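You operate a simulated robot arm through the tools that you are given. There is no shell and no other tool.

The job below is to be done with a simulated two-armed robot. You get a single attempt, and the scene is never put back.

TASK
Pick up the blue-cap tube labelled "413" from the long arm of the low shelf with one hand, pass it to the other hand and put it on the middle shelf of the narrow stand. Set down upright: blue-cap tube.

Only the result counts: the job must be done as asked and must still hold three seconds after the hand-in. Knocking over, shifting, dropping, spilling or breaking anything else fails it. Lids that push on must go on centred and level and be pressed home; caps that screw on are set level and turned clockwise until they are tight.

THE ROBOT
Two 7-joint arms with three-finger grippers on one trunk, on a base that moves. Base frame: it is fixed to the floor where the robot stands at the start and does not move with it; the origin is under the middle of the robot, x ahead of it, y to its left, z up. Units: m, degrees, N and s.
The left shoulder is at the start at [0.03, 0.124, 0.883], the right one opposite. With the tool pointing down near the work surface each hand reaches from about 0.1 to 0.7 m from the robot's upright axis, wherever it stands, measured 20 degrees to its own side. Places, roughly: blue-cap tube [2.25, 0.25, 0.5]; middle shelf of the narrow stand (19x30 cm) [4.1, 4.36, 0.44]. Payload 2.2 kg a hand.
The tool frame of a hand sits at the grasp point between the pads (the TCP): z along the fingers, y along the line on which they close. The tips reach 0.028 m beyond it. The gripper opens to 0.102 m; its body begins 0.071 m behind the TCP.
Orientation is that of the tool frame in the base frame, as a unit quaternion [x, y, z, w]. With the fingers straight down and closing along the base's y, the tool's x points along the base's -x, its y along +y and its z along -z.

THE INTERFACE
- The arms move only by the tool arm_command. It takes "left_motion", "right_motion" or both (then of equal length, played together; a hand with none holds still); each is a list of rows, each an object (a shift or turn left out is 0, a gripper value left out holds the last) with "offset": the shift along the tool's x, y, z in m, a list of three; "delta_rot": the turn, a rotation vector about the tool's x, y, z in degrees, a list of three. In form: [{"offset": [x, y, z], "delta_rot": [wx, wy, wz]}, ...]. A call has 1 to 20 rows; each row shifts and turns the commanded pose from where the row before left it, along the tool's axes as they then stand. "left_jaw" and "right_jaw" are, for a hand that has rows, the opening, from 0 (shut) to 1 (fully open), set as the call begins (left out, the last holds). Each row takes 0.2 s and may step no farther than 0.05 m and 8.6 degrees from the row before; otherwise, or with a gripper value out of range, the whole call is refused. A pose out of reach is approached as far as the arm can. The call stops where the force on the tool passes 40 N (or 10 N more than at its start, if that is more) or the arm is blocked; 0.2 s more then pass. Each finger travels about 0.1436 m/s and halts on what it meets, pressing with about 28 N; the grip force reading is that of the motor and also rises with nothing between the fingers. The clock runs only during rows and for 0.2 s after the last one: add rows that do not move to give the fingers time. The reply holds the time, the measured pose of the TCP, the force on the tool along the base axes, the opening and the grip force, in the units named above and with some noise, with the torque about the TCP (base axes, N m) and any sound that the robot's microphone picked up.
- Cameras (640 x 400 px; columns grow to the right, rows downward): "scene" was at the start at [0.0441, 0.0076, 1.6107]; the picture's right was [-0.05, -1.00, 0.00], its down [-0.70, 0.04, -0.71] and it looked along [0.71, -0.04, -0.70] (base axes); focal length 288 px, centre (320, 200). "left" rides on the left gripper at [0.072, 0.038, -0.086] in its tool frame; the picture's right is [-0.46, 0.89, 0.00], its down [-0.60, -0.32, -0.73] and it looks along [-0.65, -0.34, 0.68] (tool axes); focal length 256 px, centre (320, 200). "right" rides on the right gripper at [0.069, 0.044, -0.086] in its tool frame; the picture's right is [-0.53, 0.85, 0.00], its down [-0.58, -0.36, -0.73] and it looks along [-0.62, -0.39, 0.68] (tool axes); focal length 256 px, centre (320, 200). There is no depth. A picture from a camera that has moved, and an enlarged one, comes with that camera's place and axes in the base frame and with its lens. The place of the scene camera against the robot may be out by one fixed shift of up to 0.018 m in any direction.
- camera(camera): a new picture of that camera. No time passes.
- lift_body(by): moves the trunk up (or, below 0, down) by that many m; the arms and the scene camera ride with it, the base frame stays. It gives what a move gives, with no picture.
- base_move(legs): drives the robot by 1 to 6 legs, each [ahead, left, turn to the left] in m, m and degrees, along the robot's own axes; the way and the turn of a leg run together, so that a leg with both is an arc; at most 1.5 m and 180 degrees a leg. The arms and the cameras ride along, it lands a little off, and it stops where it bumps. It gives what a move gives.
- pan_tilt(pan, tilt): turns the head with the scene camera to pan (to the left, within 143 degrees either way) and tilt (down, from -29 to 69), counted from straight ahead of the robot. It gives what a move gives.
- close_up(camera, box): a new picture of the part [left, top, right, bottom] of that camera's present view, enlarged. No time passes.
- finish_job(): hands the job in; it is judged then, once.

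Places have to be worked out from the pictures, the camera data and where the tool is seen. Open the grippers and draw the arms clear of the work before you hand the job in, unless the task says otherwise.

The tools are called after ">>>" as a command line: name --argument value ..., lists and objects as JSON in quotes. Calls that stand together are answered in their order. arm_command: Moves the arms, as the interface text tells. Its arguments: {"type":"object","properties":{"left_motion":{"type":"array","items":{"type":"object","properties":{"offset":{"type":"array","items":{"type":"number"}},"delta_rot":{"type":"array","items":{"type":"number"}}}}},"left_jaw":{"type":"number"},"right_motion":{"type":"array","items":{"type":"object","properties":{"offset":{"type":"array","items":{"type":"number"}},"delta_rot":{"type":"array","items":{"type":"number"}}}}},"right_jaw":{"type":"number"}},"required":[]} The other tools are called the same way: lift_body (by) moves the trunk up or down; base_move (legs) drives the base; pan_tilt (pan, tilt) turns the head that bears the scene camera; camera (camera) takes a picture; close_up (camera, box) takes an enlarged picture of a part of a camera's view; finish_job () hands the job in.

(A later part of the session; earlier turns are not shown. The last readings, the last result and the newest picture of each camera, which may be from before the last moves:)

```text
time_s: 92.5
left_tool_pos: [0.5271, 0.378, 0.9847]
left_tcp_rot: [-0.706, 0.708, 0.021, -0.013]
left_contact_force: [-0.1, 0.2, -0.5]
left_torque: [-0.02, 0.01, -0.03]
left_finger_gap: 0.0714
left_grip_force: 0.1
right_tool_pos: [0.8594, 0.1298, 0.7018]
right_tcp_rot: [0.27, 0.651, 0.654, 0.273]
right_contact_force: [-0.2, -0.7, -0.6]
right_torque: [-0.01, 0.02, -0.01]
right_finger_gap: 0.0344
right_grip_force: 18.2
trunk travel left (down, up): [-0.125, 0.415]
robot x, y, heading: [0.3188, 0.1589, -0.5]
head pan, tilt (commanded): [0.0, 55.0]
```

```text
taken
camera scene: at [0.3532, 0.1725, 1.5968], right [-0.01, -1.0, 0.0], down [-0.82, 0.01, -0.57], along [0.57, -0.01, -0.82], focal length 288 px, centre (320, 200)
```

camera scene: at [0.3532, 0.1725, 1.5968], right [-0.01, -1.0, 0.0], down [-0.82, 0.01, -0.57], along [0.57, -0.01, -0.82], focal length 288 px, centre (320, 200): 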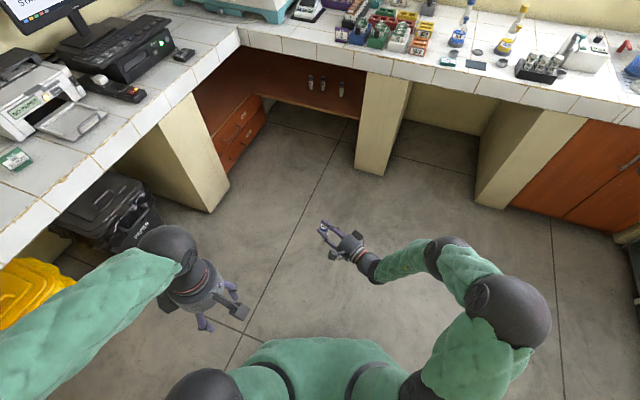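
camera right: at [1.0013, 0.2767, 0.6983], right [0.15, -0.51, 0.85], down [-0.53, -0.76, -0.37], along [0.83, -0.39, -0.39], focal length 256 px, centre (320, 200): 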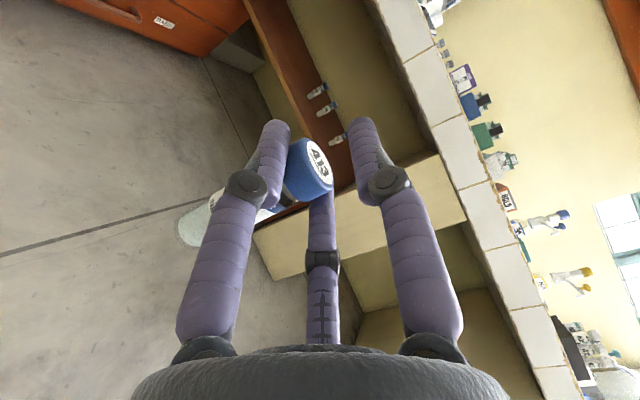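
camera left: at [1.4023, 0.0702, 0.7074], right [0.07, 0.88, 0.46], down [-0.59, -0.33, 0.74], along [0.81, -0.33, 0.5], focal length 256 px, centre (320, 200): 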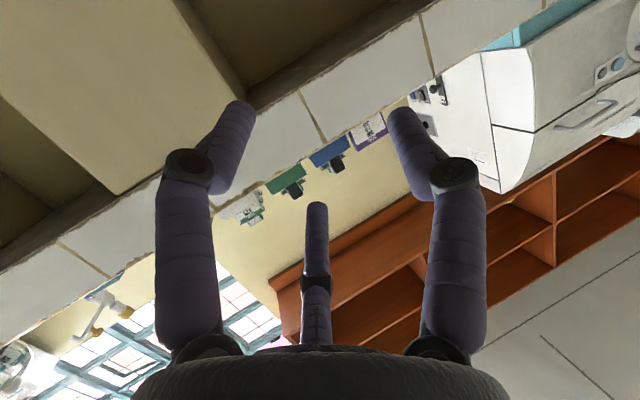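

The right hand is in place with the tube. The left counter edge (y≈0.75) is close for the left elbow, so I'll shift the robot 0.4 m to the right before unfolding the left arm.

>>> base_move --legs '[[0.0, -0.4, 0.0]]'

>>> arm_command --left_motion '[{"offset": [0, -0.021, 0.029]}, {"offset": [0, -0.021, 0.029]}, {"offset": [0, -0.021, 0.029]}, {"offset": [0, -0.021, 0.029]}, {"offset": [0, -0.021, 0.029]}, {"offset": [0, -0.021, 0.029]}, {"offset": [0, -0.01, 0.03]}]'

>>> camera --camera "scene"

```text
time_s: 95.0
left_tool_pos: [0.5216, -0.0237, 0.9847]
left_tcp_rot: [-0.705, 0.709, 0.021, -0.013]
left_contact_force: [0.4, -0.1, 0.3]
left_torque: [0.0, 0.0, -0.05]
left_finger_gap: 0.0711
left_grip_force: 0.1
right_tool_pos: [0.8552, -0.2723, 0.7021]
right_tcp_rot: [0.271, 0.651, 0.655, 0.273]
right_contact_force: [0.2, -0.2, -0.6]
right_torque: [-0.02, -0.04, 0.05]
right_finger_gap: 0.0339
right_grip_force: 18.2
trunk travel left (down, up): [-0.125, 0.415]
robot x, y, heading: [0.3128, -0.24, -0.5]
head pan, tilt (commanded): [0.0, 55.0]
```

```text
time_s: 96.5
left_tool_pos: [0.6495, -0.0213, 0.7736]
left_tcp_rot: [-0.705, 0.709, 0.021, -0.014]
left_contact_force: [-0.4, -0.6, -0.2]
left_torque: [0.0, 0.02, -0.01]
left_finger_gap: 0.0712
left_grip_force: 0.1
right_tool_pos: [0.8569, -0.2707, 0.7015]
right_tcp_rot: [0.271, 0.652, 0.654, 0.273]
right_contact_force: [1.1, -0.6, -0.6]
right_torque: [0.0, 0.02, -0.01]
right_finger_gap: 0.0338
right_grip_force: 17.8
trunk travel left (down, up): [-0.125, 0.415]
robot x, y, heading: [0.3132, -0.2365, -0.5]
head pan, tilt (commanded): [0.0, 55.0]
```

```text
taken
camera scene: at [0.3498, -0.2277, 1.5968], right [-0.01, -1.0, 0.0], down [-0.82, 0.01, -0.57], along [0.57, -0.01, -0.82], focal length 288 px, centre (320, 200)
```

scene: 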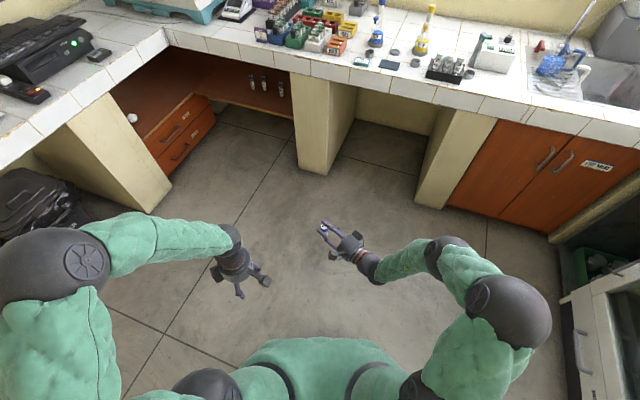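

Now I'll rotate the left hand from pointing down to pointing right, stopping 8° short so it stays slightly pitched down.

>>> arm_command --left_motion '[{"delta_rot": [0, 8.2, 0]}, {"delta_rot": [0, 8.2, 0]}, {"delta_rot": [0, 8.2, 0]}, {"delta_rot": [0, 8.2, 0]}, {"delta_rot": [0, 8.2, 0]}, {"delta_rot": [0, 8.2, 0]}, {"delta_rot": [0, 8.2, 0]}, {"delta_rot": [0, 8.2, 0]}, {"delta_rot": [0, 8.2, 0]}, {"delta_rot": [0, 8.2, 0]}]'

>>> camera --camera "scene"

```text
time_s: 98.8
left_tool_pos: [0.6503, -0.0214, 0.7727]
left_tcp_rot: [0.546, -0.525, 0.448, 0.476]
left_contact_force: [1.2, 0.4, 0.0]
left_torque: [0.02, -0.03, 0.01]
left_finger_gap: 0.0715
left_grip_force: 0.0
right_tool_pos: [0.8557, -0.2714, 0.7014]
right_tcp_rot: [0.271, 0.651, 0.654, 0.274]
right_contact_force: [-0.2, -0.2, -0.1]
right_torque: [0.04, 0.02, -0.01]
right_finger_gap: 0.0344
right_grip_force: 17.7
trunk travel left (down, up): [-0.125, 0.415]
robot x, y, heading: [0.3143, -0.2422, -0.4]
head pan, tilt (commanded): [0.0, 55.0]
```

```text
taken
camera scene: at [0.3497, -0.2274, 1.5968], right [-0.01, -1.0, 0.0], down [-0.82, 0.01, -0.57], along [0.57, -0.01, -0.82], focal length 288 px, centre (320, 200)
```

scene: 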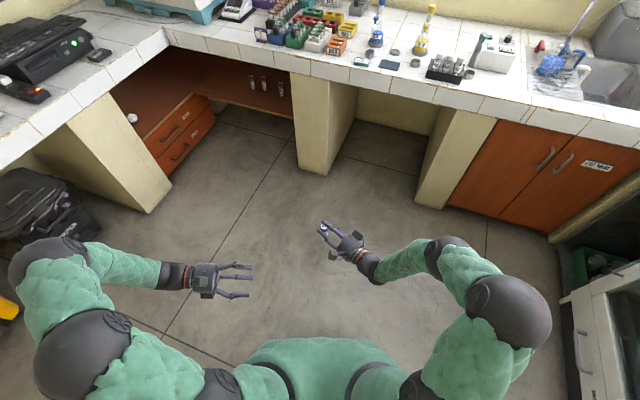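

The left hand is pointing right with its thumb facing back. Next I'll yaw it 45° toward forward-right while moving to a point about 15 cm short of the tube.

>>> arm_command --left_motion '[{"offset": [-0.0134, -0.0188, 0.023], "delta_rot": [7.42, 0.37, -0.63]}, {"offset": [-0.0131, -0.0159, 0.0252], "delta_rot": [7.42, 0.37, -0.63]}, {"offset": [-0.0128, -0.0128, 0.0271], "delta_rot": [7.42, 0.37, -0.63]}, {"offset": [-0.0126, -0.0095, 0.0285], "delta_rot": [7.42, 0.37, -0.63]}, {"offset": [-0.0125, -0.0059, 0.0295], "delta_rot": [7.42, 0.37, -0.63]}, {"offset": [-0.0124, -0.0023, 0.03], "delta_rot": [7.42, 0.37, -0.63]}]'

>>> camera --camera "left"

>>> camera --camera "right"

>>> camera --camera "scene"

```text
time_s: 100.2
left_tool_pos: [0.7589, -0.1476, 0.6721]
left_tcp_rot: [0.693, -0.29, 0.608, 0.256]
left_contact_force: [0.0, 0.2, -0.7]
left_torque: [0.01, -0.03, -0.02]
left_finger_gap: 0.0716
left_grip_force: 0.1
right_tool_pos: [0.8547, -0.2702, 0.701]
right_tcp_rot: [0.272, 0.652, 0.653, 0.273]
right_contact_force: [0.2, -0.2, -0.3]
right_torque: [0.01, -0.02, 0.0]
right_finger_gap: 0.0343
right_grip_force: 18.0
trunk travel left (down, up): [-0.125, 0.415]
robot x, y, heading: [0.3133, -0.2367, -0.5]
head pan, tilt (commanded): [0.0, 55.0]
```

```text
taken
camera left: at [0.6789, -0.1207, 0.7542], right [-0.67, -0.58, -0.46], down [-0.34, 0.79, -0.5], along [0.66, -0.19, -0.73], focal length 256 px, centre (320, 200)
```

left: 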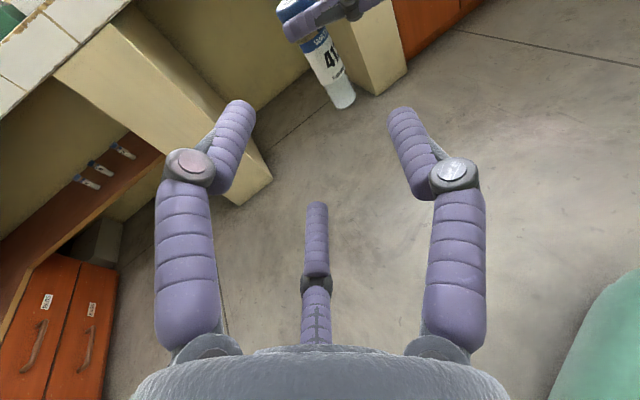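

```text
taken
camera right: at [0.7457, -0.281, 0.745], right [0.37, -0.38, 0.85], down [-0.11, -0.92, -0.37], along [0.92, 0.04, -0.39], focal length 256 px, centre (320, 200)
```

right: 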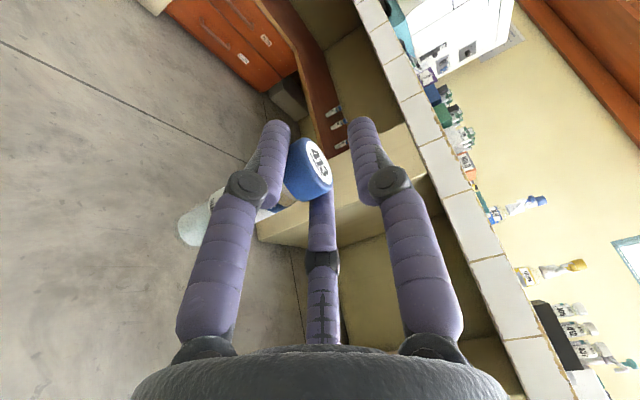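

```text
taken
camera scene: at [0.3497, -0.2281, 1.5968], right [-0.01, -1.0, 0.0], down [-0.82, 0.01, -0.57], along [0.57, -0.01, -0.82], focal length 288 px, centre (320, 200)
```

scene: 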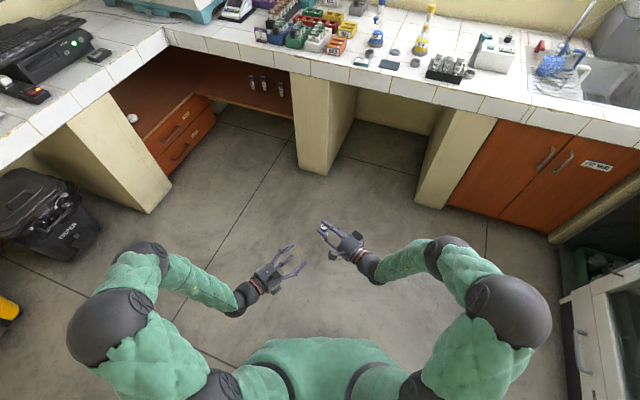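

The left hand is lined up. I'll zoom in on the tube with the left camera to verify its pose relative to the left hand.

>>> close_up --camera "left" --box '[240, 0, 400, 120]'

```text
3.33 times, centred on (320, 60) of left
camera zoom: at [0.6789, -0.1207, 0.7542], right [-0.67, -0.58, -0.46], down [-0.34, 0.79, -0.5], along [0.66, -0.19, -0.73], focal length 853 px, centre (320, 667)
```

zoom: 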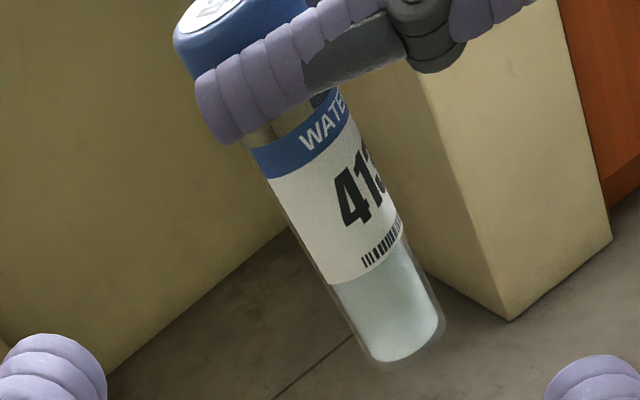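

The tube is vertical and only about 2–3 mm off the ideal line in the left hand frame. I'll open the left hand a little more and approach 10 cm along its fingers, then check.

>>> arm_command --left_motion '[{"offset": [0, -0.0025, 0]}, {"offset": [0, 0, 0.02]}, {"offset": [0, 0, 0.02]}, {"offset": [0, 0, 0.02]}, {"offset": [0, 0, 0.02]}, {"offset": [0, 0, 0.02]}]' --left_jaw 0.85

>>> camera --camera "left"

>>> camera --camera "right"

```text
time_s: 101.5
left_tool_pos: [0.8298, -0.2172, 0.659]
left_tcp_rot: [0.693, -0.291, 0.607, 0.257]
left_contact_force: [-0.1, -0.3, -0.1]
left_torque: [-0.02, 0.0, 0.01]
left_finger_gap: 0.0868
left_grip_force: 0.1
right_tool_pos: [0.8566, -0.2711, 0.7014]
right_tcp_rot: [0.271, 0.651, 0.654, 0.274]
right_contact_force: [0.4, -1.1, -1.1]
right_torque: [0.02, -0.02, 0.02]
right_finger_gap: 0.0341
right_grip_force: 18.0
trunk travel left (down, up): [-0.125, 0.415]
robot x, y, heading: [0.3122, -0.2352, -0.4]
head pan, tilt (commanded): [0.0, 55.0]
```

```text
taken
camera left: at [0.7497, -0.1896, 0.7424], right [-0.68, -0.58, -0.46], down [-0.34, 0.8, -0.5], along [0.66, -0.19, -0.73], focal length 256 px, centre (320, 200)
```

left: 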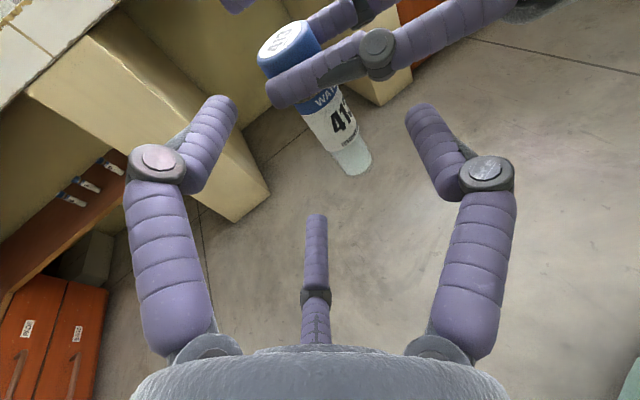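

```text
taken
camera right: at [0.7456, -0.281, 0.745], right [0.37, -0.38, 0.85], down [-0.11, -0.92, -0.37], along [0.92, 0.04, -0.39], focal length 256 px, centre (320, 200)
```

right: 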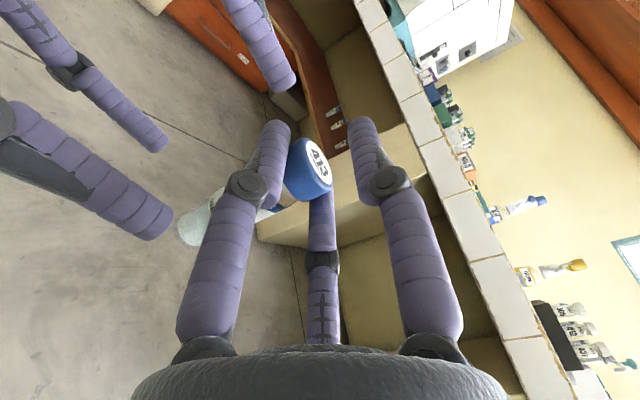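

The tube projects onto y≈+0.0066 in the left hand, exactly as planned, and the fingers clear each other. I'll advance the remaining 5.2 cm slowly.

>>> arm_command --left_motion '[{"offset": [0, 0, 0.0105]}, {"offset": [0, 0, 0.0105]}, {"offset": [0, 0, 0.0105]}, {"offset": [0, 0, 0.0105]}, {"offset": [0, 0, 0.0105]}]'

>>> camera --camera "left"

>>> camera --camera "right"

>>> close_up --camera "scene" --box '[260, 190, 400, 290]'

```text
time_s: 102.8
left_tool_pos: [0.8672, -0.2531, 0.6522]
left_tcp_rot: [0.693, -0.291, 0.607, 0.257]
left_contact_force: [0.4, 0.3, -1.2]
left_torque: [0.02, -0.01, -0.04]
left_finger_gap: 0.0868
left_grip_force: 0.1
right_tool_pos: [0.8567, -0.2713, 0.7004]
right_tcp_rot: [0.271, 0.652, 0.653, 0.274]
right_contact_force: [0.3, -0.3, -1.0]
right_torque: [-0.03, 0.05, 0.03]
right_finger_gap: 0.034
right_grip_force: 18.0
trunk travel left (down, up): [-0.125, 0.415]
robot x, y, heading: [0.3142, -0.2391, -0.5]
head pan, tilt (commanded): [0.0, 55.0]
```

```text
taken
camera left: at [0.7862, -0.2264, 0.7351], right [-0.68, -0.58, -0.46], down [-0.34, 0.79, -0.5], along [0.66, -0.19, -0.73], focal length 256 px, centre (320, 200)
```

left: 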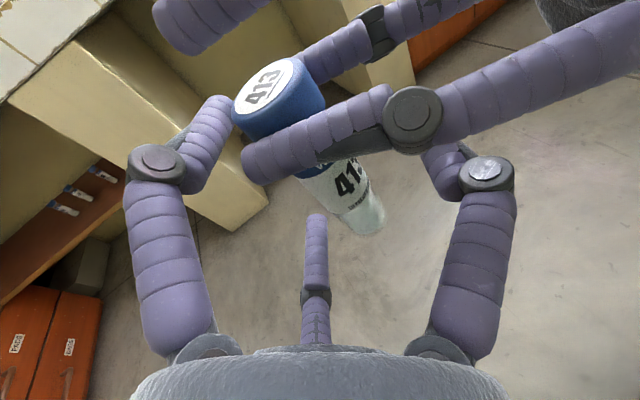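

```text
taken
camera right: at [0.7455, -0.281, 0.745], right [0.37, -0.38, 0.85], down [-0.11, -0.92, -0.37], along [0.92, 0.04, -0.39], focal length 256 px, centre (320, 200)
```

right: 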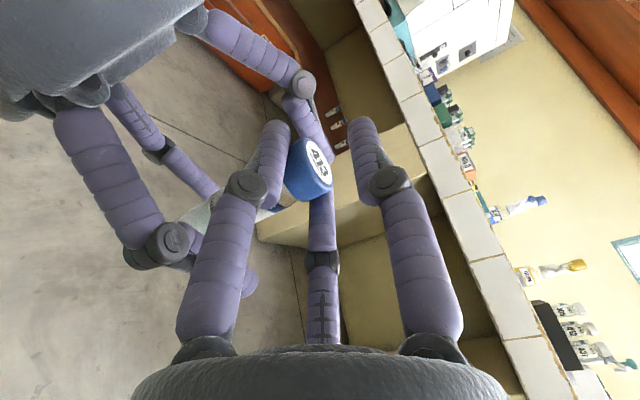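

```text
4.00 times, centred on (330, 240) of scene
camera zoom: at [0.3496, -0.2279, 1.5968], right [-0.01, -1.0, 0.0], down [-0.82, 0.01, -0.57], along [0.57, -0.01, -0.82], focal length 1154 px, centre (280, 40)
```

zoom: 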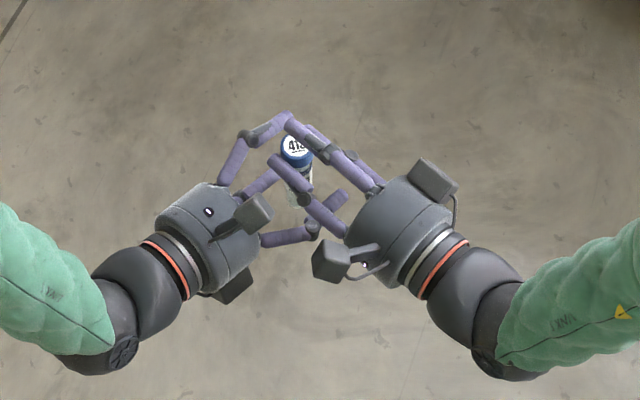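

Both hands surround the tube without touching each other. I'll close the left gripper on the tube body while the right still holds the cap.

>>> arm_command --left_motion '[{}, {}, {}, {}, {}]' --left_jaw 0.05

>>> camera --camera "left"

>>> close_up --camera "scene" --box '[260, 190, 400, 290]'

```text
time_s: 104.0
left_tool_pos: [0.8673, -0.2517, 0.6517]
left_tcp_rot: [0.693, -0.29, 0.609, 0.256]
left_contact_force: [2.2, 6.7, 10.0]
left_torque: [-0.56, 0.29, 0.01]
left_finger_gap: 0.0362
left_grip_force: 27.7
right_tool_pos: [0.8551, -0.2705, 0.6998]
right_tcp_rot: [0.271, 0.651, 0.654, 0.274]
right_contact_force: [-0.8, -6.9, -9.4]
right_torque: [0.07, -0.13, -0.05]
right_finger_gap: 0.0342
right_grip_force: 17.6
trunk travel left (down, up): [-0.125, 0.415]
robot x, y, heading: [0.3134, -0.2387, -0.5]
head pan, tilt (commanded): [0.0, 55.0]
```

```text
taken
camera left: at [0.7866, -0.2259, 0.7356], right [-0.67, -0.58, -0.46], down [-0.34, 0.79, -0.51], along [0.66, -0.19, -0.73], focal length 256 px, centre (320, 200)
```

left: 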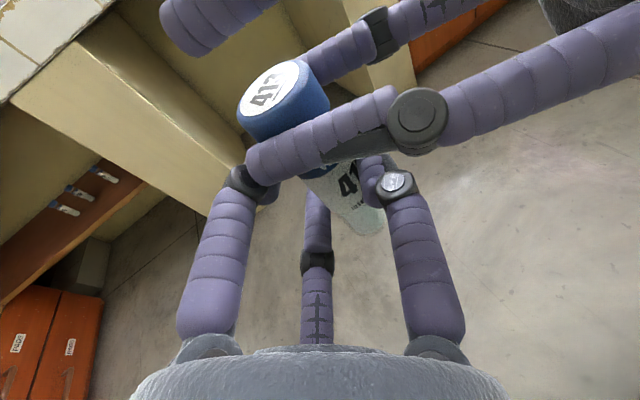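

```text
4.00 times, centred on (330, 240) of scene
camera zoom: at [0.3495, -0.2279, 1.5968], right [-0.01, -1.0, 0.0], down [-0.82, 0.01, -0.57], along [0.57, -0.01, -0.82], focal length 1154 px, centre (280, 40)
```

zoom: 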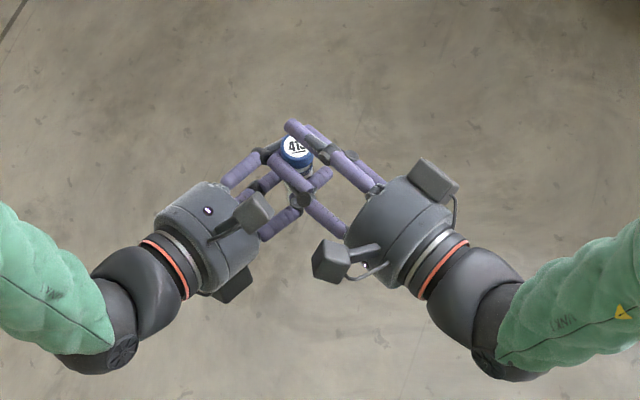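

The left hand grips the body at 28 N. I'll release the right hand only slightly so its fingers don't press on the left's, then lift it straight up off the cap and check.

>>> arm_command --right_motion '[{}, {}, {"offset": [0, 0.005, 0]}, {"offset": [0, 0.005, 0]}, {"offset": [0, 0.005, 0]}]' --right_jaw 0.45

>>> camera --camera "left"

>>> camera --camera "right"

```text
time_s: 105.2
left_tool_pos: [0.8672, -0.2527, 0.6526]
left_tcp_rot: [0.693, -0.291, 0.607, 0.258]
left_contact_force: [0.8, 0.1, 0.2]
left_torque: [0.05, -0.01, -0.01]
left_finger_gap: 0.036
left_grip_force: 27.8
right_tool_pos: [0.8551, -0.2709, 0.7157]
right_tcp_rot: [0.27, 0.652, 0.654, 0.273]
right_contact_force: [-0.7, 0.3, -0.4]
right_torque: [-0.02, -0.03, -0.02]
right_finger_gap: 0.0457
right_grip_force: 0.1
trunk travel left (down, up): [-0.125, 0.415]
robot x, y, heading: [0.3161, -0.2429, -0.5]
head pan, tilt (commanded): [0.0, 55.0]
```

```text
taken
camera left: at [0.7859, -0.2264, 0.7352], right [-0.68, -0.58, -0.46], down [-0.34, 0.79, -0.51], along [0.66, -0.19, -0.73], focal length 256 px, centre (320, 200)
```

left: 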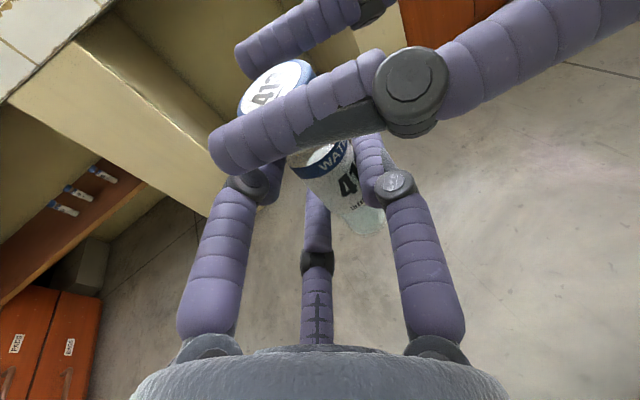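

```text
taken
camera right: at [0.7452, -0.2808, 0.76], right [0.37, -0.38, 0.85], down [-0.11, -0.92, -0.37], along [0.92, 0.04, -0.39], focal length 256 px, centre (320, 200)
```

right: 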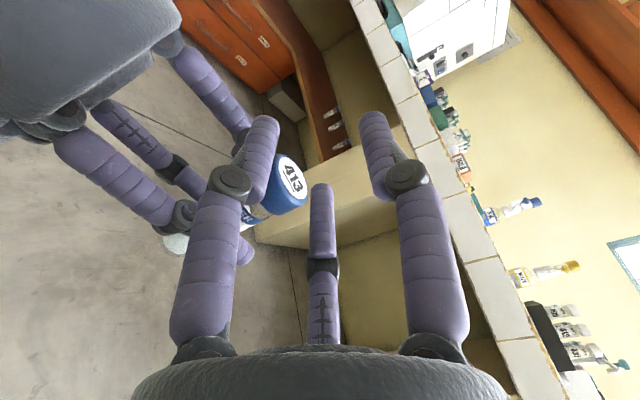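

The tube stays in the left hand and both force readings are near zero. I'll raise the right hand clear and retreat it backward.

>>> arm_command --right_motion '[{"offset": [0, 0.01, 0]}, {"offset": [0, 0.012, 0]}, {"offset": [0, 0.015, 0]}, {"offset": [0, 0.01, -0.02]}, {"offset": [0, 0, -0.03]}, {"offset": [0, 0, -0.03]}, {"offset": [0, 0, -0.03]}, {"offset": [0, 0, -0.03]}]'

>>> camera --camera "left"

>>> camera --camera "right"

>>> camera --camera "scene"

```text
time_s: 107.0
left_tool_pos: [0.8663, -0.2532, 0.6526]
left_tcp_rot: [0.694, -0.291, 0.607, 0.257]
left_contact_force: [-0.2, 0.2, -0.1]
left_torque: [0.0, 0.0, 0.01]
left_finger_gap: 0.0361
left_grip_force: 27.8
right_tool_pos: [0.7561, -0.3705, 0.7626]
right_tcp_rot: [0.272, 0.651, 0.654, 0.273]
right_contact_force: [0.0, 0.7, -1.1]
right_torque: [0.02, -0.03, 0.01]
right_finger_gap: 0.046
right_grip_force: 0.0
trunk travel left (down, up): [-0.125, 0.415]
robot x, y, heading: [0.3154, -0.2421, -1.0]
head pan, tilt (commanded): [0.0, 55.0]
```

```text
taken
camera left: at [0.7858, -0.2265, 0.7353], right [-0.68, -0.58, -0.46], down [-0.34, 0.79, -0.51], along [0.66, -0.19, -0.73], focal length 256 px, centre (320, 200)
```

left: 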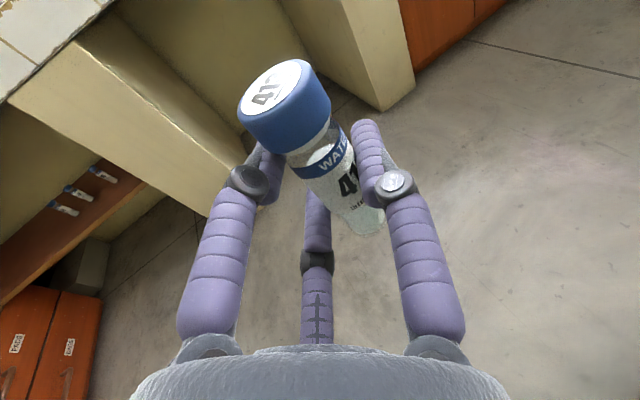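

```text
taken
camera right: at [0.6455, -0.3806, 0.8065], right [0.37, -0.38, 0.85], down [-0.11, -0.92, -0.37], along [0.92, 0.04, -0.39], focal length 256 px, centre (320, 200)
```

right: 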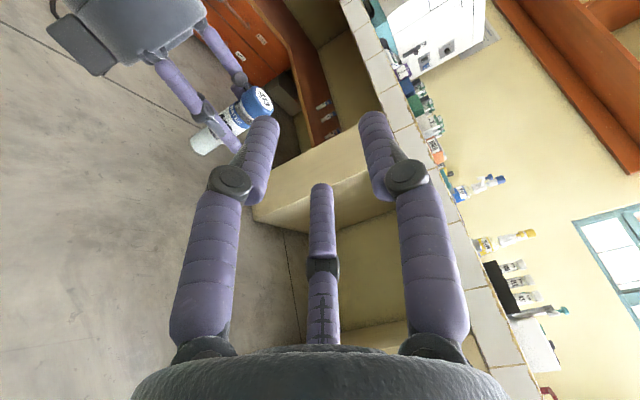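

```text
taken
camera scene: at [0.3493, -0.2281, 1.5968], right [-0.01, -1.0, 0.0], down [-0.82, 0.01, -0.57], along [0.57, -0.01, -0.82], focal length 288 px, centre (320, 200)
```

scene: 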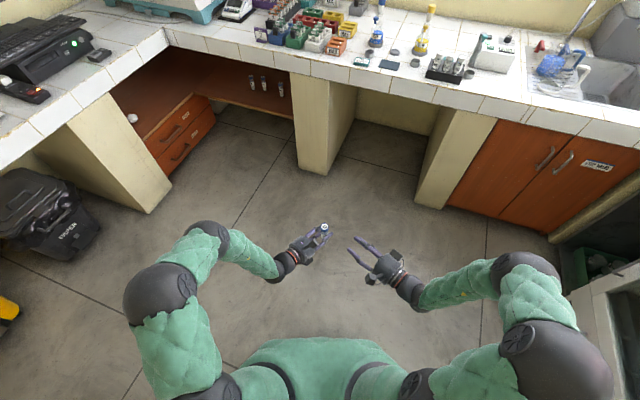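

The hand-over succeeded: the tube is in the left hand alone. I'll zoom in to measure how it sits in the left hand.

>>> close_up --camera "left" --box '[220, 50, 420, 250]'

>>> close_up --camera "right" --box '[40, 0, 300, 170]'

```text
2.00 times, centred on (320, 150) of left
camera zoom: at [0.7858, -0.2265, 0.7353], right [-0.68, -0.58, -0.46], down [-0.34, 0.79, -0.51], along [0.66, -0.19, -0.73], focal length 512 px, centre (320, 300)
```

zoom: 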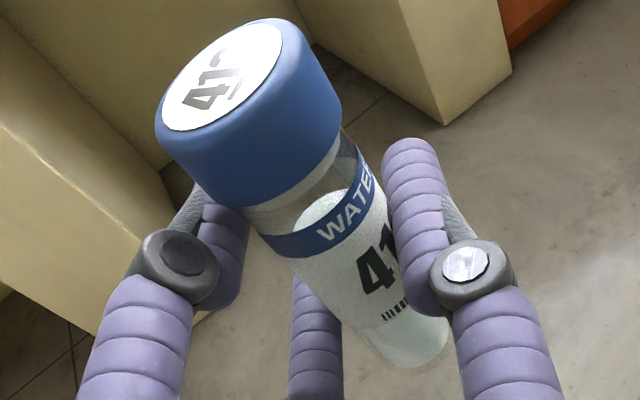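

```text
2.35 times, centred on (170, 85) of right
camera zoom: at [0.6455, -0.3806, 0.8065], right [0.37, -0.38, 0.85], down [-0.11, -0.92, -0.37], along [0.92, 0.04, -0.39], focal length 602 px, centre (673, 471)
```

zoom: 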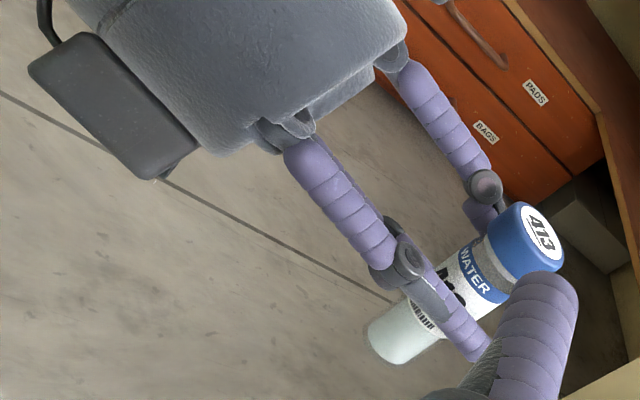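

The tube sits about 5.5 cm above its base in the left hand and is near vertical. Now to plan the drive, I'll look toward the end of the left counter and the passage to the back area.

>>> pan_tilt --pan 115 --tilt 25

>>> camera --camera "scene"

>>> pan_tilt --pan 143 --tilt 30

>>> camera --camera "scene"

```text
time_s: 108.9
left_tool_pos: [0.8657, -0.2533, 0.6519]
left_tcp_rot: [0.694, -0.291, 0.606, 0.257]
left_contact_force: [-0.5, 0.3, 0.9]
left_torque: [0.03, 0.0, 0.0]
left_finger_gap: 0.036
left_grip_force: 27.9
right_tool_pos: [0.7557, -0.3711, 0.7634]
right_tcp_rot: [0.271, 0.652, 0.654, 0.273]
right_contact_force: [-0.3, 0.2, 0.1]
right_torque: [0.01, -0.01, -0.01]
right_finger_gap: 0.0459
right_grip_force: 0.0
trunk travel left (down, up): [-0.125, 0.415]
robot x, y, heading: [0.3157, -0.2356, -0.4]
head pan, tilt (commanded): [115.0, 25.0]
```

```text
taken
camera scene: at [0.2394, -0.1432, 1.6408], right [0.91, 0.41, 0.0], down [0.17, -0.39, -0.91], along [-0.37, 0.83, -0.42], focal length 288 px, centre (320, 200)
```

scene: 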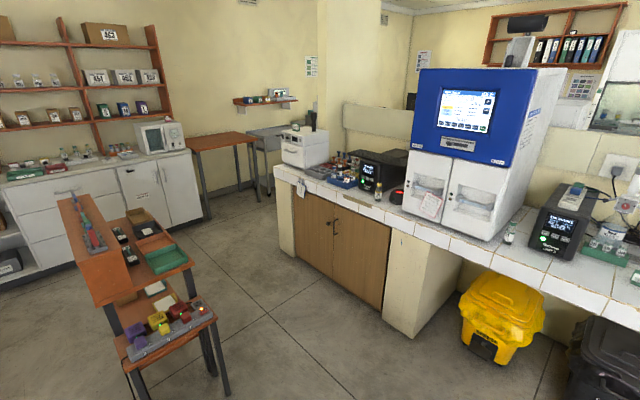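

```text
time_s: 109.8
left_tool_pos: [0.8667, -0.253, 0.6531]
left_tcp_rot: [0.693, -0.291, 0.607, 0.257]
left_contact_force: [-0.6, 0.0, -0.1]
left_torque: [0.02, 0.02, -0.04]
left_finger_gap: 0.0358
left_grip_force: 27.5
right_tool_pos: [0.7571, -0.37, 0.7622]
right_tcp_rot: [0.271, 0.652, 0.654, 0.273]
right_contact_force: [0.3, -0.9, -0.1]
right_torque: [-0.04, 0.01, 0.0]
right_finger_gap: 0.0459
right_grip_force: 0.1
trunk travel left (down, up): [-0.125, 0.415]
robot x, y, heading: [0.3156, -0.2403, -0.5]
head pan, tilt (commanded): [143.0, 30.0]
```

```text
taken
camera scene: at [0.2058, -0.1719, 1.6329], right [0.61, 0.79, 0.0], down [0.4, -0.31, -0.87], along [-0.69, 0.53, -0.5], focal length 288 px, centre (320, 200)
```

scene: 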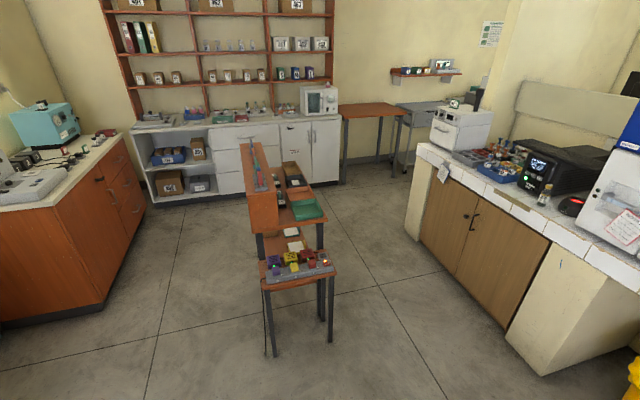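

The left counter runs at about −19° in my frame, and the way round is between the wooden rack and the counter, then past the counter end. I'll look straight down to gauge my own base footprint.

>>> pan_tilt --pan 90 --tilt 69

>>> camera --camera "scene"

>>> pan_tilt --pan 140 --tilt 69

>>> camera --camera "scene"

```text
time_s: 111.0
left_tool_pos: [0.8674, -0.2533, 0.6519]
left_tcp_rot: [0.693, -0.291, 0.607, 0.257]
left_contact_force: [0.5, 0.0, 0.0]
left_torque: [0.01, 0.0, 0.0]
left_finger_gap: 0.0357
left_grip_force: 28.4
right_tool_pos: [0.7558, -0.3703, 0.7629]
right_tcp_rot: [0.272, 0.652, 0.653, 0.274]
right_contact_force: [0.4, 0.1, -0.5]
right_torque: [0.02, -0.02, -0.02]
right_finger_gap: 0.0458
right_grip_force: 0.0
trunk travel left (down, up): [-0.125, 0.415]
robot x, y, heading: [0.3138, -0.2413, -0.6]
head pan, tilt (commanded): [90.0, 68.8]
```

```text
taken
camera scene: at [0.2779, -0.1712, 1.5814], right [1.0, -0.01, 0.0], down [-0.01, -0.93, -0.36], along [0.0, 0.36, -0.93], focal length 288 px, centre (320, 200)
```

scene: 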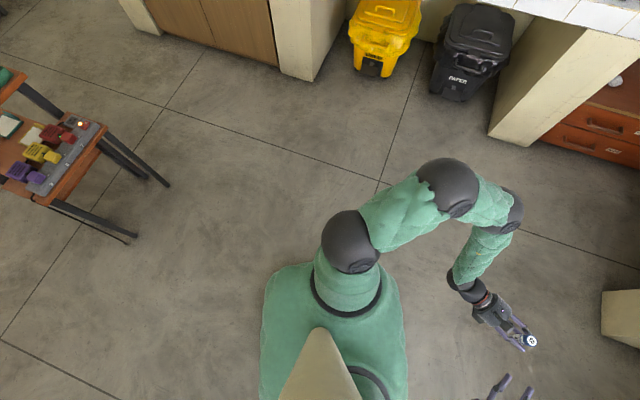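

```text
time_s: 112.2
left_tool_pos: [0.8674, -0.253, 0.6522]
left_tcp_rot: [0.694, -0.29, 0.607, 0.257]
left_contact_force: [0.9, 0.3, -0.5]
left_torque: [0.0, 0.02, 0.01]
left_finger_gap: 0.0361
left_grip_force: 27.9
right_tool_pos: [0.7564, -0.3706, 0.7624]
right_tcp_rot: [0.272, 0.652, 0.653, 0.273]
right_contact_force: [0.0, -0.5, 1.0]
right_torque: [-0.01, -0.02, -0.01]
right_finger_gap: 0.0461
right_grip_force: 0.0
trunk travel left (down, up): [-0.125, 0.415]
robot x, y, heading: [0.3194, -0.2403, -0.9]
head pan, tilt (commanded): [140.0, 68.8]
```

```text
taken
camera scene: at [0.235, -0.1907, 1.5814], right [0.65, 0.76, 0.0], down [0.71, -0.61, -0.36], along [-0.28, 0.24, -0.93], focal length 288 px, centre (320, 200)
```

scene: 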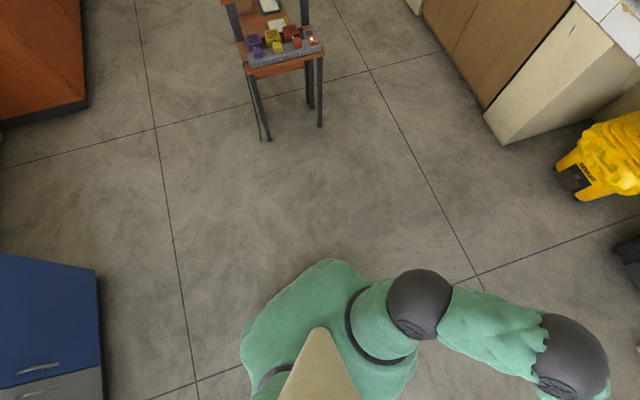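

The base is hidden under the ~0.4 m torso, so it's compact. I'll raise the trunk 0.4 m so the arms and tube ride above counter level during the drive, and shift to a freer spot for turning.

>>> lift_body --by 0.4

>>> base_move --legs '[[0.2, 0.25, 0.0]]'

>>> pan_tilt --pan 140 --tilt 35

>>> camera --camera "scene"

>>> pan_tilt --pan 105 --tilt 35

>>> camera --camera "scene"

```text
time_s: 116.0
left_tool_pos: [0.8671, -0.2536, 1.0511]
left_tcp_rot: [0.693, -0.29, 0.608, 0.256]
left_contact_force: [-0.5, 0.3, -0.5]
left_torque: [-0.01, 0.02, -0.01]
left_finger_gap: 0.0359
left_grip_force: 27.9
right_tool_pos: [0.7558, -0.3706, 1.1628]
right_tcp_rot: [0.271, 0.651, 0.654, 0.273]
right_contact_force: [-0.1, 0.1, -0.3]
right_torque: [-0.02, 0.04, 0.01]
right_finger_gap: 0.0458
right_grip_force: 0.1
trunk travel left (down, up): [-0.525, 0.015]
robot x, y, heading: [0.315, -0.2365, -0.6]
head pan, tilt (commanded): [140.0, 68.8]
```

```text
time_s: 118.2
left_tool_pos: [1.065, -0.0044, 1.0524]
left_tcp_rot: [0.694, -0.29, 0.607, 0.257]
left_contact_force: [0.3, 0.4, -0.9]
left_torque: [0.01, 0.04, 0.0]
left_finger_gap: 0.0359
left_grip_force: 28.1
right_tool_pos: [0.9556, -0.1208, 1.1626]
right_tcp_rot: [0.271, 0.652, 0.653, 0.274]
right_contact_force: [0.0, 0.3, -0.1]
right_torque: [0.0, -0.01, -0.01]
right_finger_gap: 0.0461
right_grip_force: 0.1
trunk travel left (down, up): [-0.525, 0.015]
robot x, y, heading: [0.5166, 0.009, -0.5]
head pan, tilt (commanded): [140.0, 68.8]
```

```text
time_s: 119.2
left_tool_pos: [1.0663, -0.0042, 1.0519]
left_tcp_rot: [0.693, -0.291, 0.607, 0.258]
left_contact_force: [-0.2, 0.1, 0.6]
left_torque: [0.02, 0.0, -0.03]
left_finger_gap: 0.0359
left_grip_force: 27.9
right_tool_pos: [0.9558, -0.1207, 1.1626]
right_tcp_rot: [0.271, 0.652, 0.653, 0.274]
right_contact_force: [-0.3, 0.0, -0.4]
right_torque: [-0.04, 0.0, 0.0]
right_finger_gap: 0.0457
right_grip_force: 0.1
trunk travel left (down, up): [-0.525, 0.015]
robot x, y, heading: [0.5089, 0.0113, -0.6]
head pan, tilt (commanded): [140.0, 35.0]
```

```text
taken
camera scene: at [0.4101, 0.0795, 2.025], right [0.65, 0.76, 0.0], down [0.44, -0.37, -0.82], along [-0.62, 0.53, -0.57], focal length 288 px, centre (320, 200)
```

scene: 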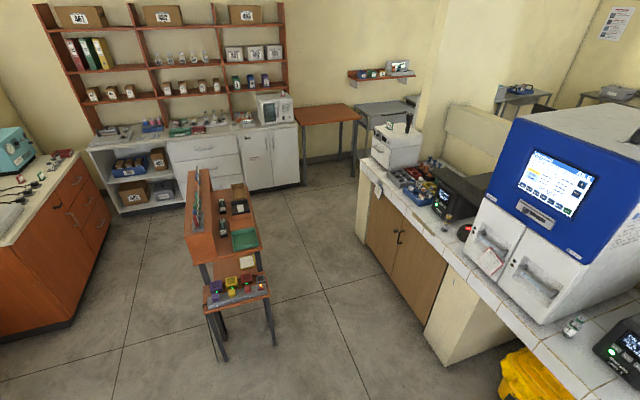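

```text
time_s: 120.2
left_tool_pos: [1.0654, -0.0028, 1.0526]
left_tcp_rot: [0.693, -0.29, 0.607, 0.257]
left_contact_force: [0.3, 1.1, -0.3]
left_torque: [0.01, 0.02, -0.01]
left_finger_gap: 0.0361
left_grip_force: 27.9
right_tool_pos: [0.9556, -0.1214, 1.1629]
right_tcp_rot: [0.271, 0.652, 0.653, 0.274]
right_contact_force: [0.4, 0.0, 0.4]
right_torque: [0.02, -0.04, 0.04]
right_finger_gap: 0.0458
right_grip_force: 0.2
trunk travel left (down, up): [-0.525, 0.015]
robot x, y, heading: [0.5168, 0.012, -0.5]
head pan, tilt (commanded): [105.0, 35.0]
```

```text
taken
camera scene: at [0.455, 0.1076, 2.0251], right [0.97, 0.25, 0.0], down [0.14, -0.56, -0.82], along [-0.2, 0.79, -0.57], focal length 288 px, centre (320, 200)
```

scene: 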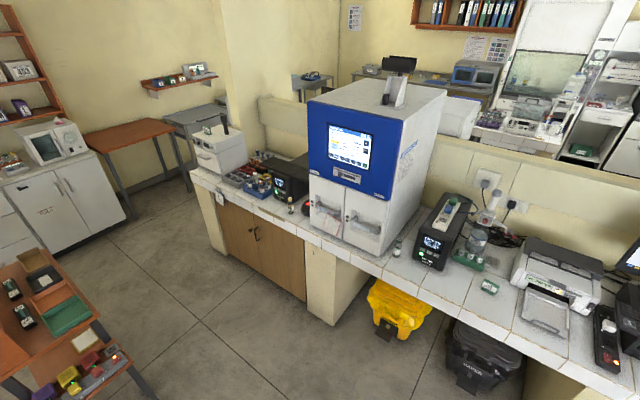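

The view from above shows the rack, counter and the passage beyond. I'll check how far the arms flare before threading the corridor.

>>> pan_tilt --pan 0 --tilt 66

>>> camera --camera "scene"

```text
time_s: 122.0
left_tool_pos: [1.0647, -0.0056, 1.0522]
left_tcp_rot: [0.693, -0.291, 0.607, 0.258]
left_contact_force: [-0.1, -0.6, 0.1]
left_torque: [0.0, -0.01, 0.05]
left_finger_gap: 0.036
left_grip_force: 27.8
right_tool_pos: [0.9549, -0.1205, 1.162]
right_tcp_rot: [0.271, 0.651, 0.654, 0.273]
right_contact_force: [-0.2, -0.3, 0.1]
right_torque: [0.04, 0.01, -0.01]
right_finger_gap: 0.0459
right_grip_force: 0.0
trunk travel left (down, up): [-0.525, 0.015]
robot x, y, heading: [0.514, 0.0109, -0.5]
head pan, tilt (commanded): [0.0, 66.0]
```

```text
taken
camera scene: at [0.5364, 0.0217, 1.9841], right [-0.01, -1.0, 0.0], down [-0.91, 0.01, -0.41], along [0.41, 0.0, -0.91], focal length 288 px, centre (320, 200)
```

scene: 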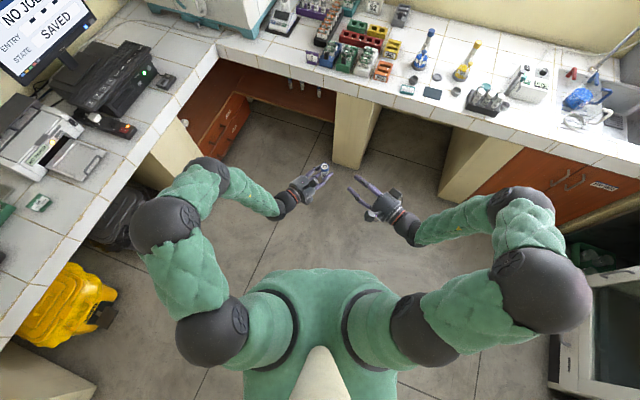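

Arm flare is about ±0.40 m, which fits the ~1 m corridor. I'll turn left about 160° in place to face along the corridor.

>>> base_move --legs '[[0.0, 0.0, 80.0], [0.0, 0.0, 80.5]]'

>>> pan_tilt --pan 0 --tilt 30

>>> camera --camera "scene"

>>> camera --camera "left"

```text
time_s: 129.3
left_tool_pos: [0.0019, 0.2132, 1.0504]
left_tcp_rot: [0.407, 0.632, 0.359, -0.553]
left_contact_force: [-0.3, -0.1, 0.2]
left_torque: [0.01, -0.02, 0.01]
left_finger_gap: 0.0358
left_grip_force: 28.0
right_tool_pos: [0.1451, 0.2858, 1.1623]
right_tcp_rot: [0.594, -0.381, -0.383, 0.596]
right_contact_force: [-0.3, 0.8, -0.1]
right_torque: [-0.03, -0.01, 0.01]
right_finger_gap: 0.0459
right_grip_force: 0.1
trunk travel left (down, up): [-0.525, 0.015]
robot x, y, heading: [0.515, 0.0124, 159.3]
head pan, tilt (commanded): [0.0, 66.0]
```

```text
time_s: 130.3
left_tool_pos: [0.0024, 0.2143, 1.0509]
left_tcp_rot: [0.407, 0.632, 0.359, -0.553]
left_contact_force: [0.3, 0.1, -1.2]
left_torque: [-0.03, -0.01, 0.0]
left_finger_gap: 0.0358
left_grip_force: 27.9
right_tool_pos: [0.1443, 0.2853, 1.1618]
right_tcp_rot: [0.594, -0.381, -0.383, 0.596]
right_contact_force: [0.8, 0.7, 0.4]
right_torque: [0.03, -0.02, 0.03]
right_finger_gap: 0.0461
right_grip_force: 0.1
trunk travel left (down, up): [-0.525, 0.015]
robot x, y, heading: [0.5121, 0.0126, 159.3]
head pan, tilt (commanded): [0.0, 30.0]
```

```text
taken
camera scene: at [0.4496, 0.0436, 2.0328], right [0.35, 0.94, 0.0], down [0.47, -0.18, -0.87], along [-0.81, 0.31, -0.5], focal length 288 px, centre (320, 200)
```

scene: 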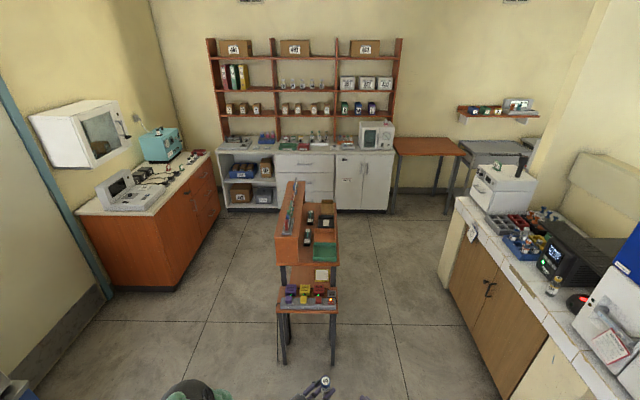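

```text
taken
camera left: at [0.0666, 0.1594, 1.1351], right [0.83, 0.31, -0.46], down [0.04, -0.86, -0.51], along [-0.55, 0.4, -0.73], focal length 256 px, centre (320, 200)
```

left: 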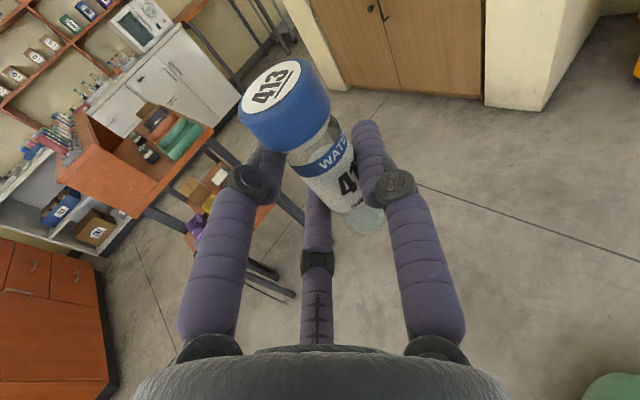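

I'm now facing along the room: rack in the middle, counter on the right, and a roughly 1.1 m gap between the counter end and the grey table. I'll sidestep right into the corridor and drive ahead.

>>> base_move --legs '[[0.2, -0.68, 1.0], [1.0, 0.0, 0.0]]'

>>> pan_tilt --pan -35 --tilt 30

>>> camera --camera "scene"

```text
time_s: 139.0
left_tool_pos: [-0.9058, 1.2411, 1.0519]
left_tcp_rot: [0.399, 0.637, 0.352, -0.558]
left_contact_force: [0.0, 0.0, -0.5]
left_torque: [0.0, 0.03, -0.03]
left_finger_gap: 0.0358
left_grip_force: 28.4
right_tool_pos: [-0.7643, 1.3162, 1.1625]
right_tcp_rot: [0.6, -0.372, -0.374, 0.601]
right_contact_force: [0.1, -0.8, 0.0]
right_torque: [-0.01, -0.04, -0.02]
right_finger_gap: 0.0458
right_grip_force: 0.0
trunk travel left (down, up): [-0.525, 0.015]
robot x, y, heading: [-0.3828, 1.053, 161.1]
head pan, tilt (commanded): [0.0, 30.0]
```

```text
time_s: 140.0
left_tool_pos: [-0.9054, 1.241, 1.0525]
left_tcp_rot: [0.399, 0.638, 0.352, -0.557]
left_contact_force: [-0.1, -0.2, -0.4]
left_torque: [0.0, -0.03, 0.0]
left_finger_gap: 0.0359
left_grip_force: 28.1
right_tool_pos: [-0.7638, 1.3162, 1.1628]
right_tcp_rot: [0.599, -0.373, -0.375, 0.601]
right_contact_force: [0.0, -0.3, 0.8]
right_torque: [-0.02, 0.02, -0.01]
right_finger_gap: 0.0461
right_grip_force: 0.1
trunk travel left (down, up): [-0.525, 0.015]
robot x, y, heading: [-0.3814, 1.0544, 160.9]
head pan, tilt (commanded): [-35.0, 30.0]
```

```text
taken
camera scene: at [-0.4197, 1.1274, 2.0328], right [0.81, 0.59, 0.0], down [0.29, -0.4, -0.87], along [-0.51, 0.7, -0.5], focal length 288 px, centre (320, 200)
```

scene: 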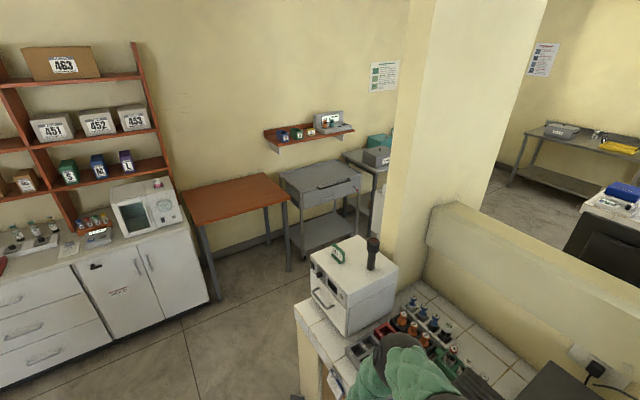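

The passage is between the grey table (front at s1≈−2.7 in room coordinates) and the column/counter end (≈−1.65). I'll drive ahead 1.3 m, turn right 90° and look.

>>> base_move --legs '[[1.3, 0.0, 0.0], [0.0, 0.0, -90.0]]'

>>> pan_tilt --pan 0 --tilt 35

>>> camera --camera "scene"

```text
time_s: 150.3
left_tool_pos: [-1.4444, 1.9996, 1.0523]
left_tcp_rot: [0.731, 0.175, 0.642, -0.152]
left_contact_force: [-0.9, -0.4, -0.1]
left_torque: [0.02, 0.02, 0.01]
left_finger_gap: 0.0362
left_grip_force: 27.8
right_tool_pos: [-1.3662, 1.8586, 1.1634]
right_tcp_rot: [-0.168, 0.686, 0.688, -0.166]
right_contact_force: [0.1, -1.3, 0.0]
right_torque: [-0.06, -0.01, 0.02]
right_finger_gap: 0.0458
right_grip_force: 0.0
trunk travel left (down, up): [-0.525, 0.015]
robot x, y, heading: [-1.6252, 1.4816, 71.8]
head pan, tilt (commanded): [-35.0, 30.0]
```

```text
time_s: 151.4
left_tool_pos: [-1.4437, 1.9984, 1.052]
left_tcp_rot: [0.731, 0.176, 0.641, -0.152]
left_contact_force: [-0.3, -0.6, -0.7]
left_torque: [0.03, 0.03, -0.02]
left_finger_gap: 0.0359
left_grip_force: 28.3
right_tool_pos: [-1.3648, 1.8593, 1.162]
right_tcp_rot: [-0.167, 0.686, 0.689, -0.167]
right_contact_force: [-0.2, -0.3, -0.4]
right_torque: [0.0, -0.02, 0.01]
right_finger_gap: 0.0458
right_grip_force: 0.1
trunk travel left (down, up): [-0.525, 0.015]
robot x, y, heading: [-1.6239, 1.4749, 71.8]
head pan, tilt (commanded): [0.0, 35.0]
```

```text
taken
camera scene: at [-1.6133, 1.5442, 2.025], right [0.95, -0.31, 0.0], down [-0.18, -0.55, -0.82], along [0.25, 0.78, -0.57], focal length 288 px, centre (320, 200)
```

scene: 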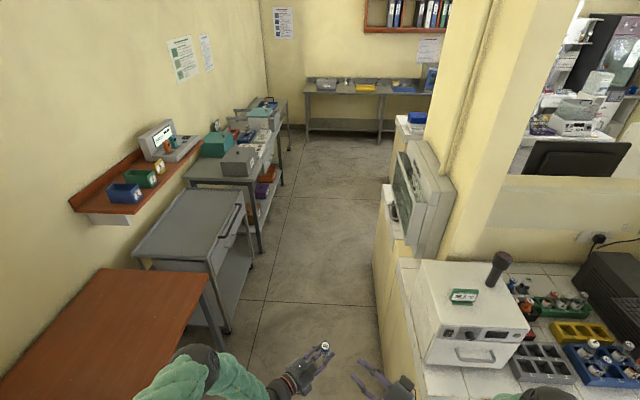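

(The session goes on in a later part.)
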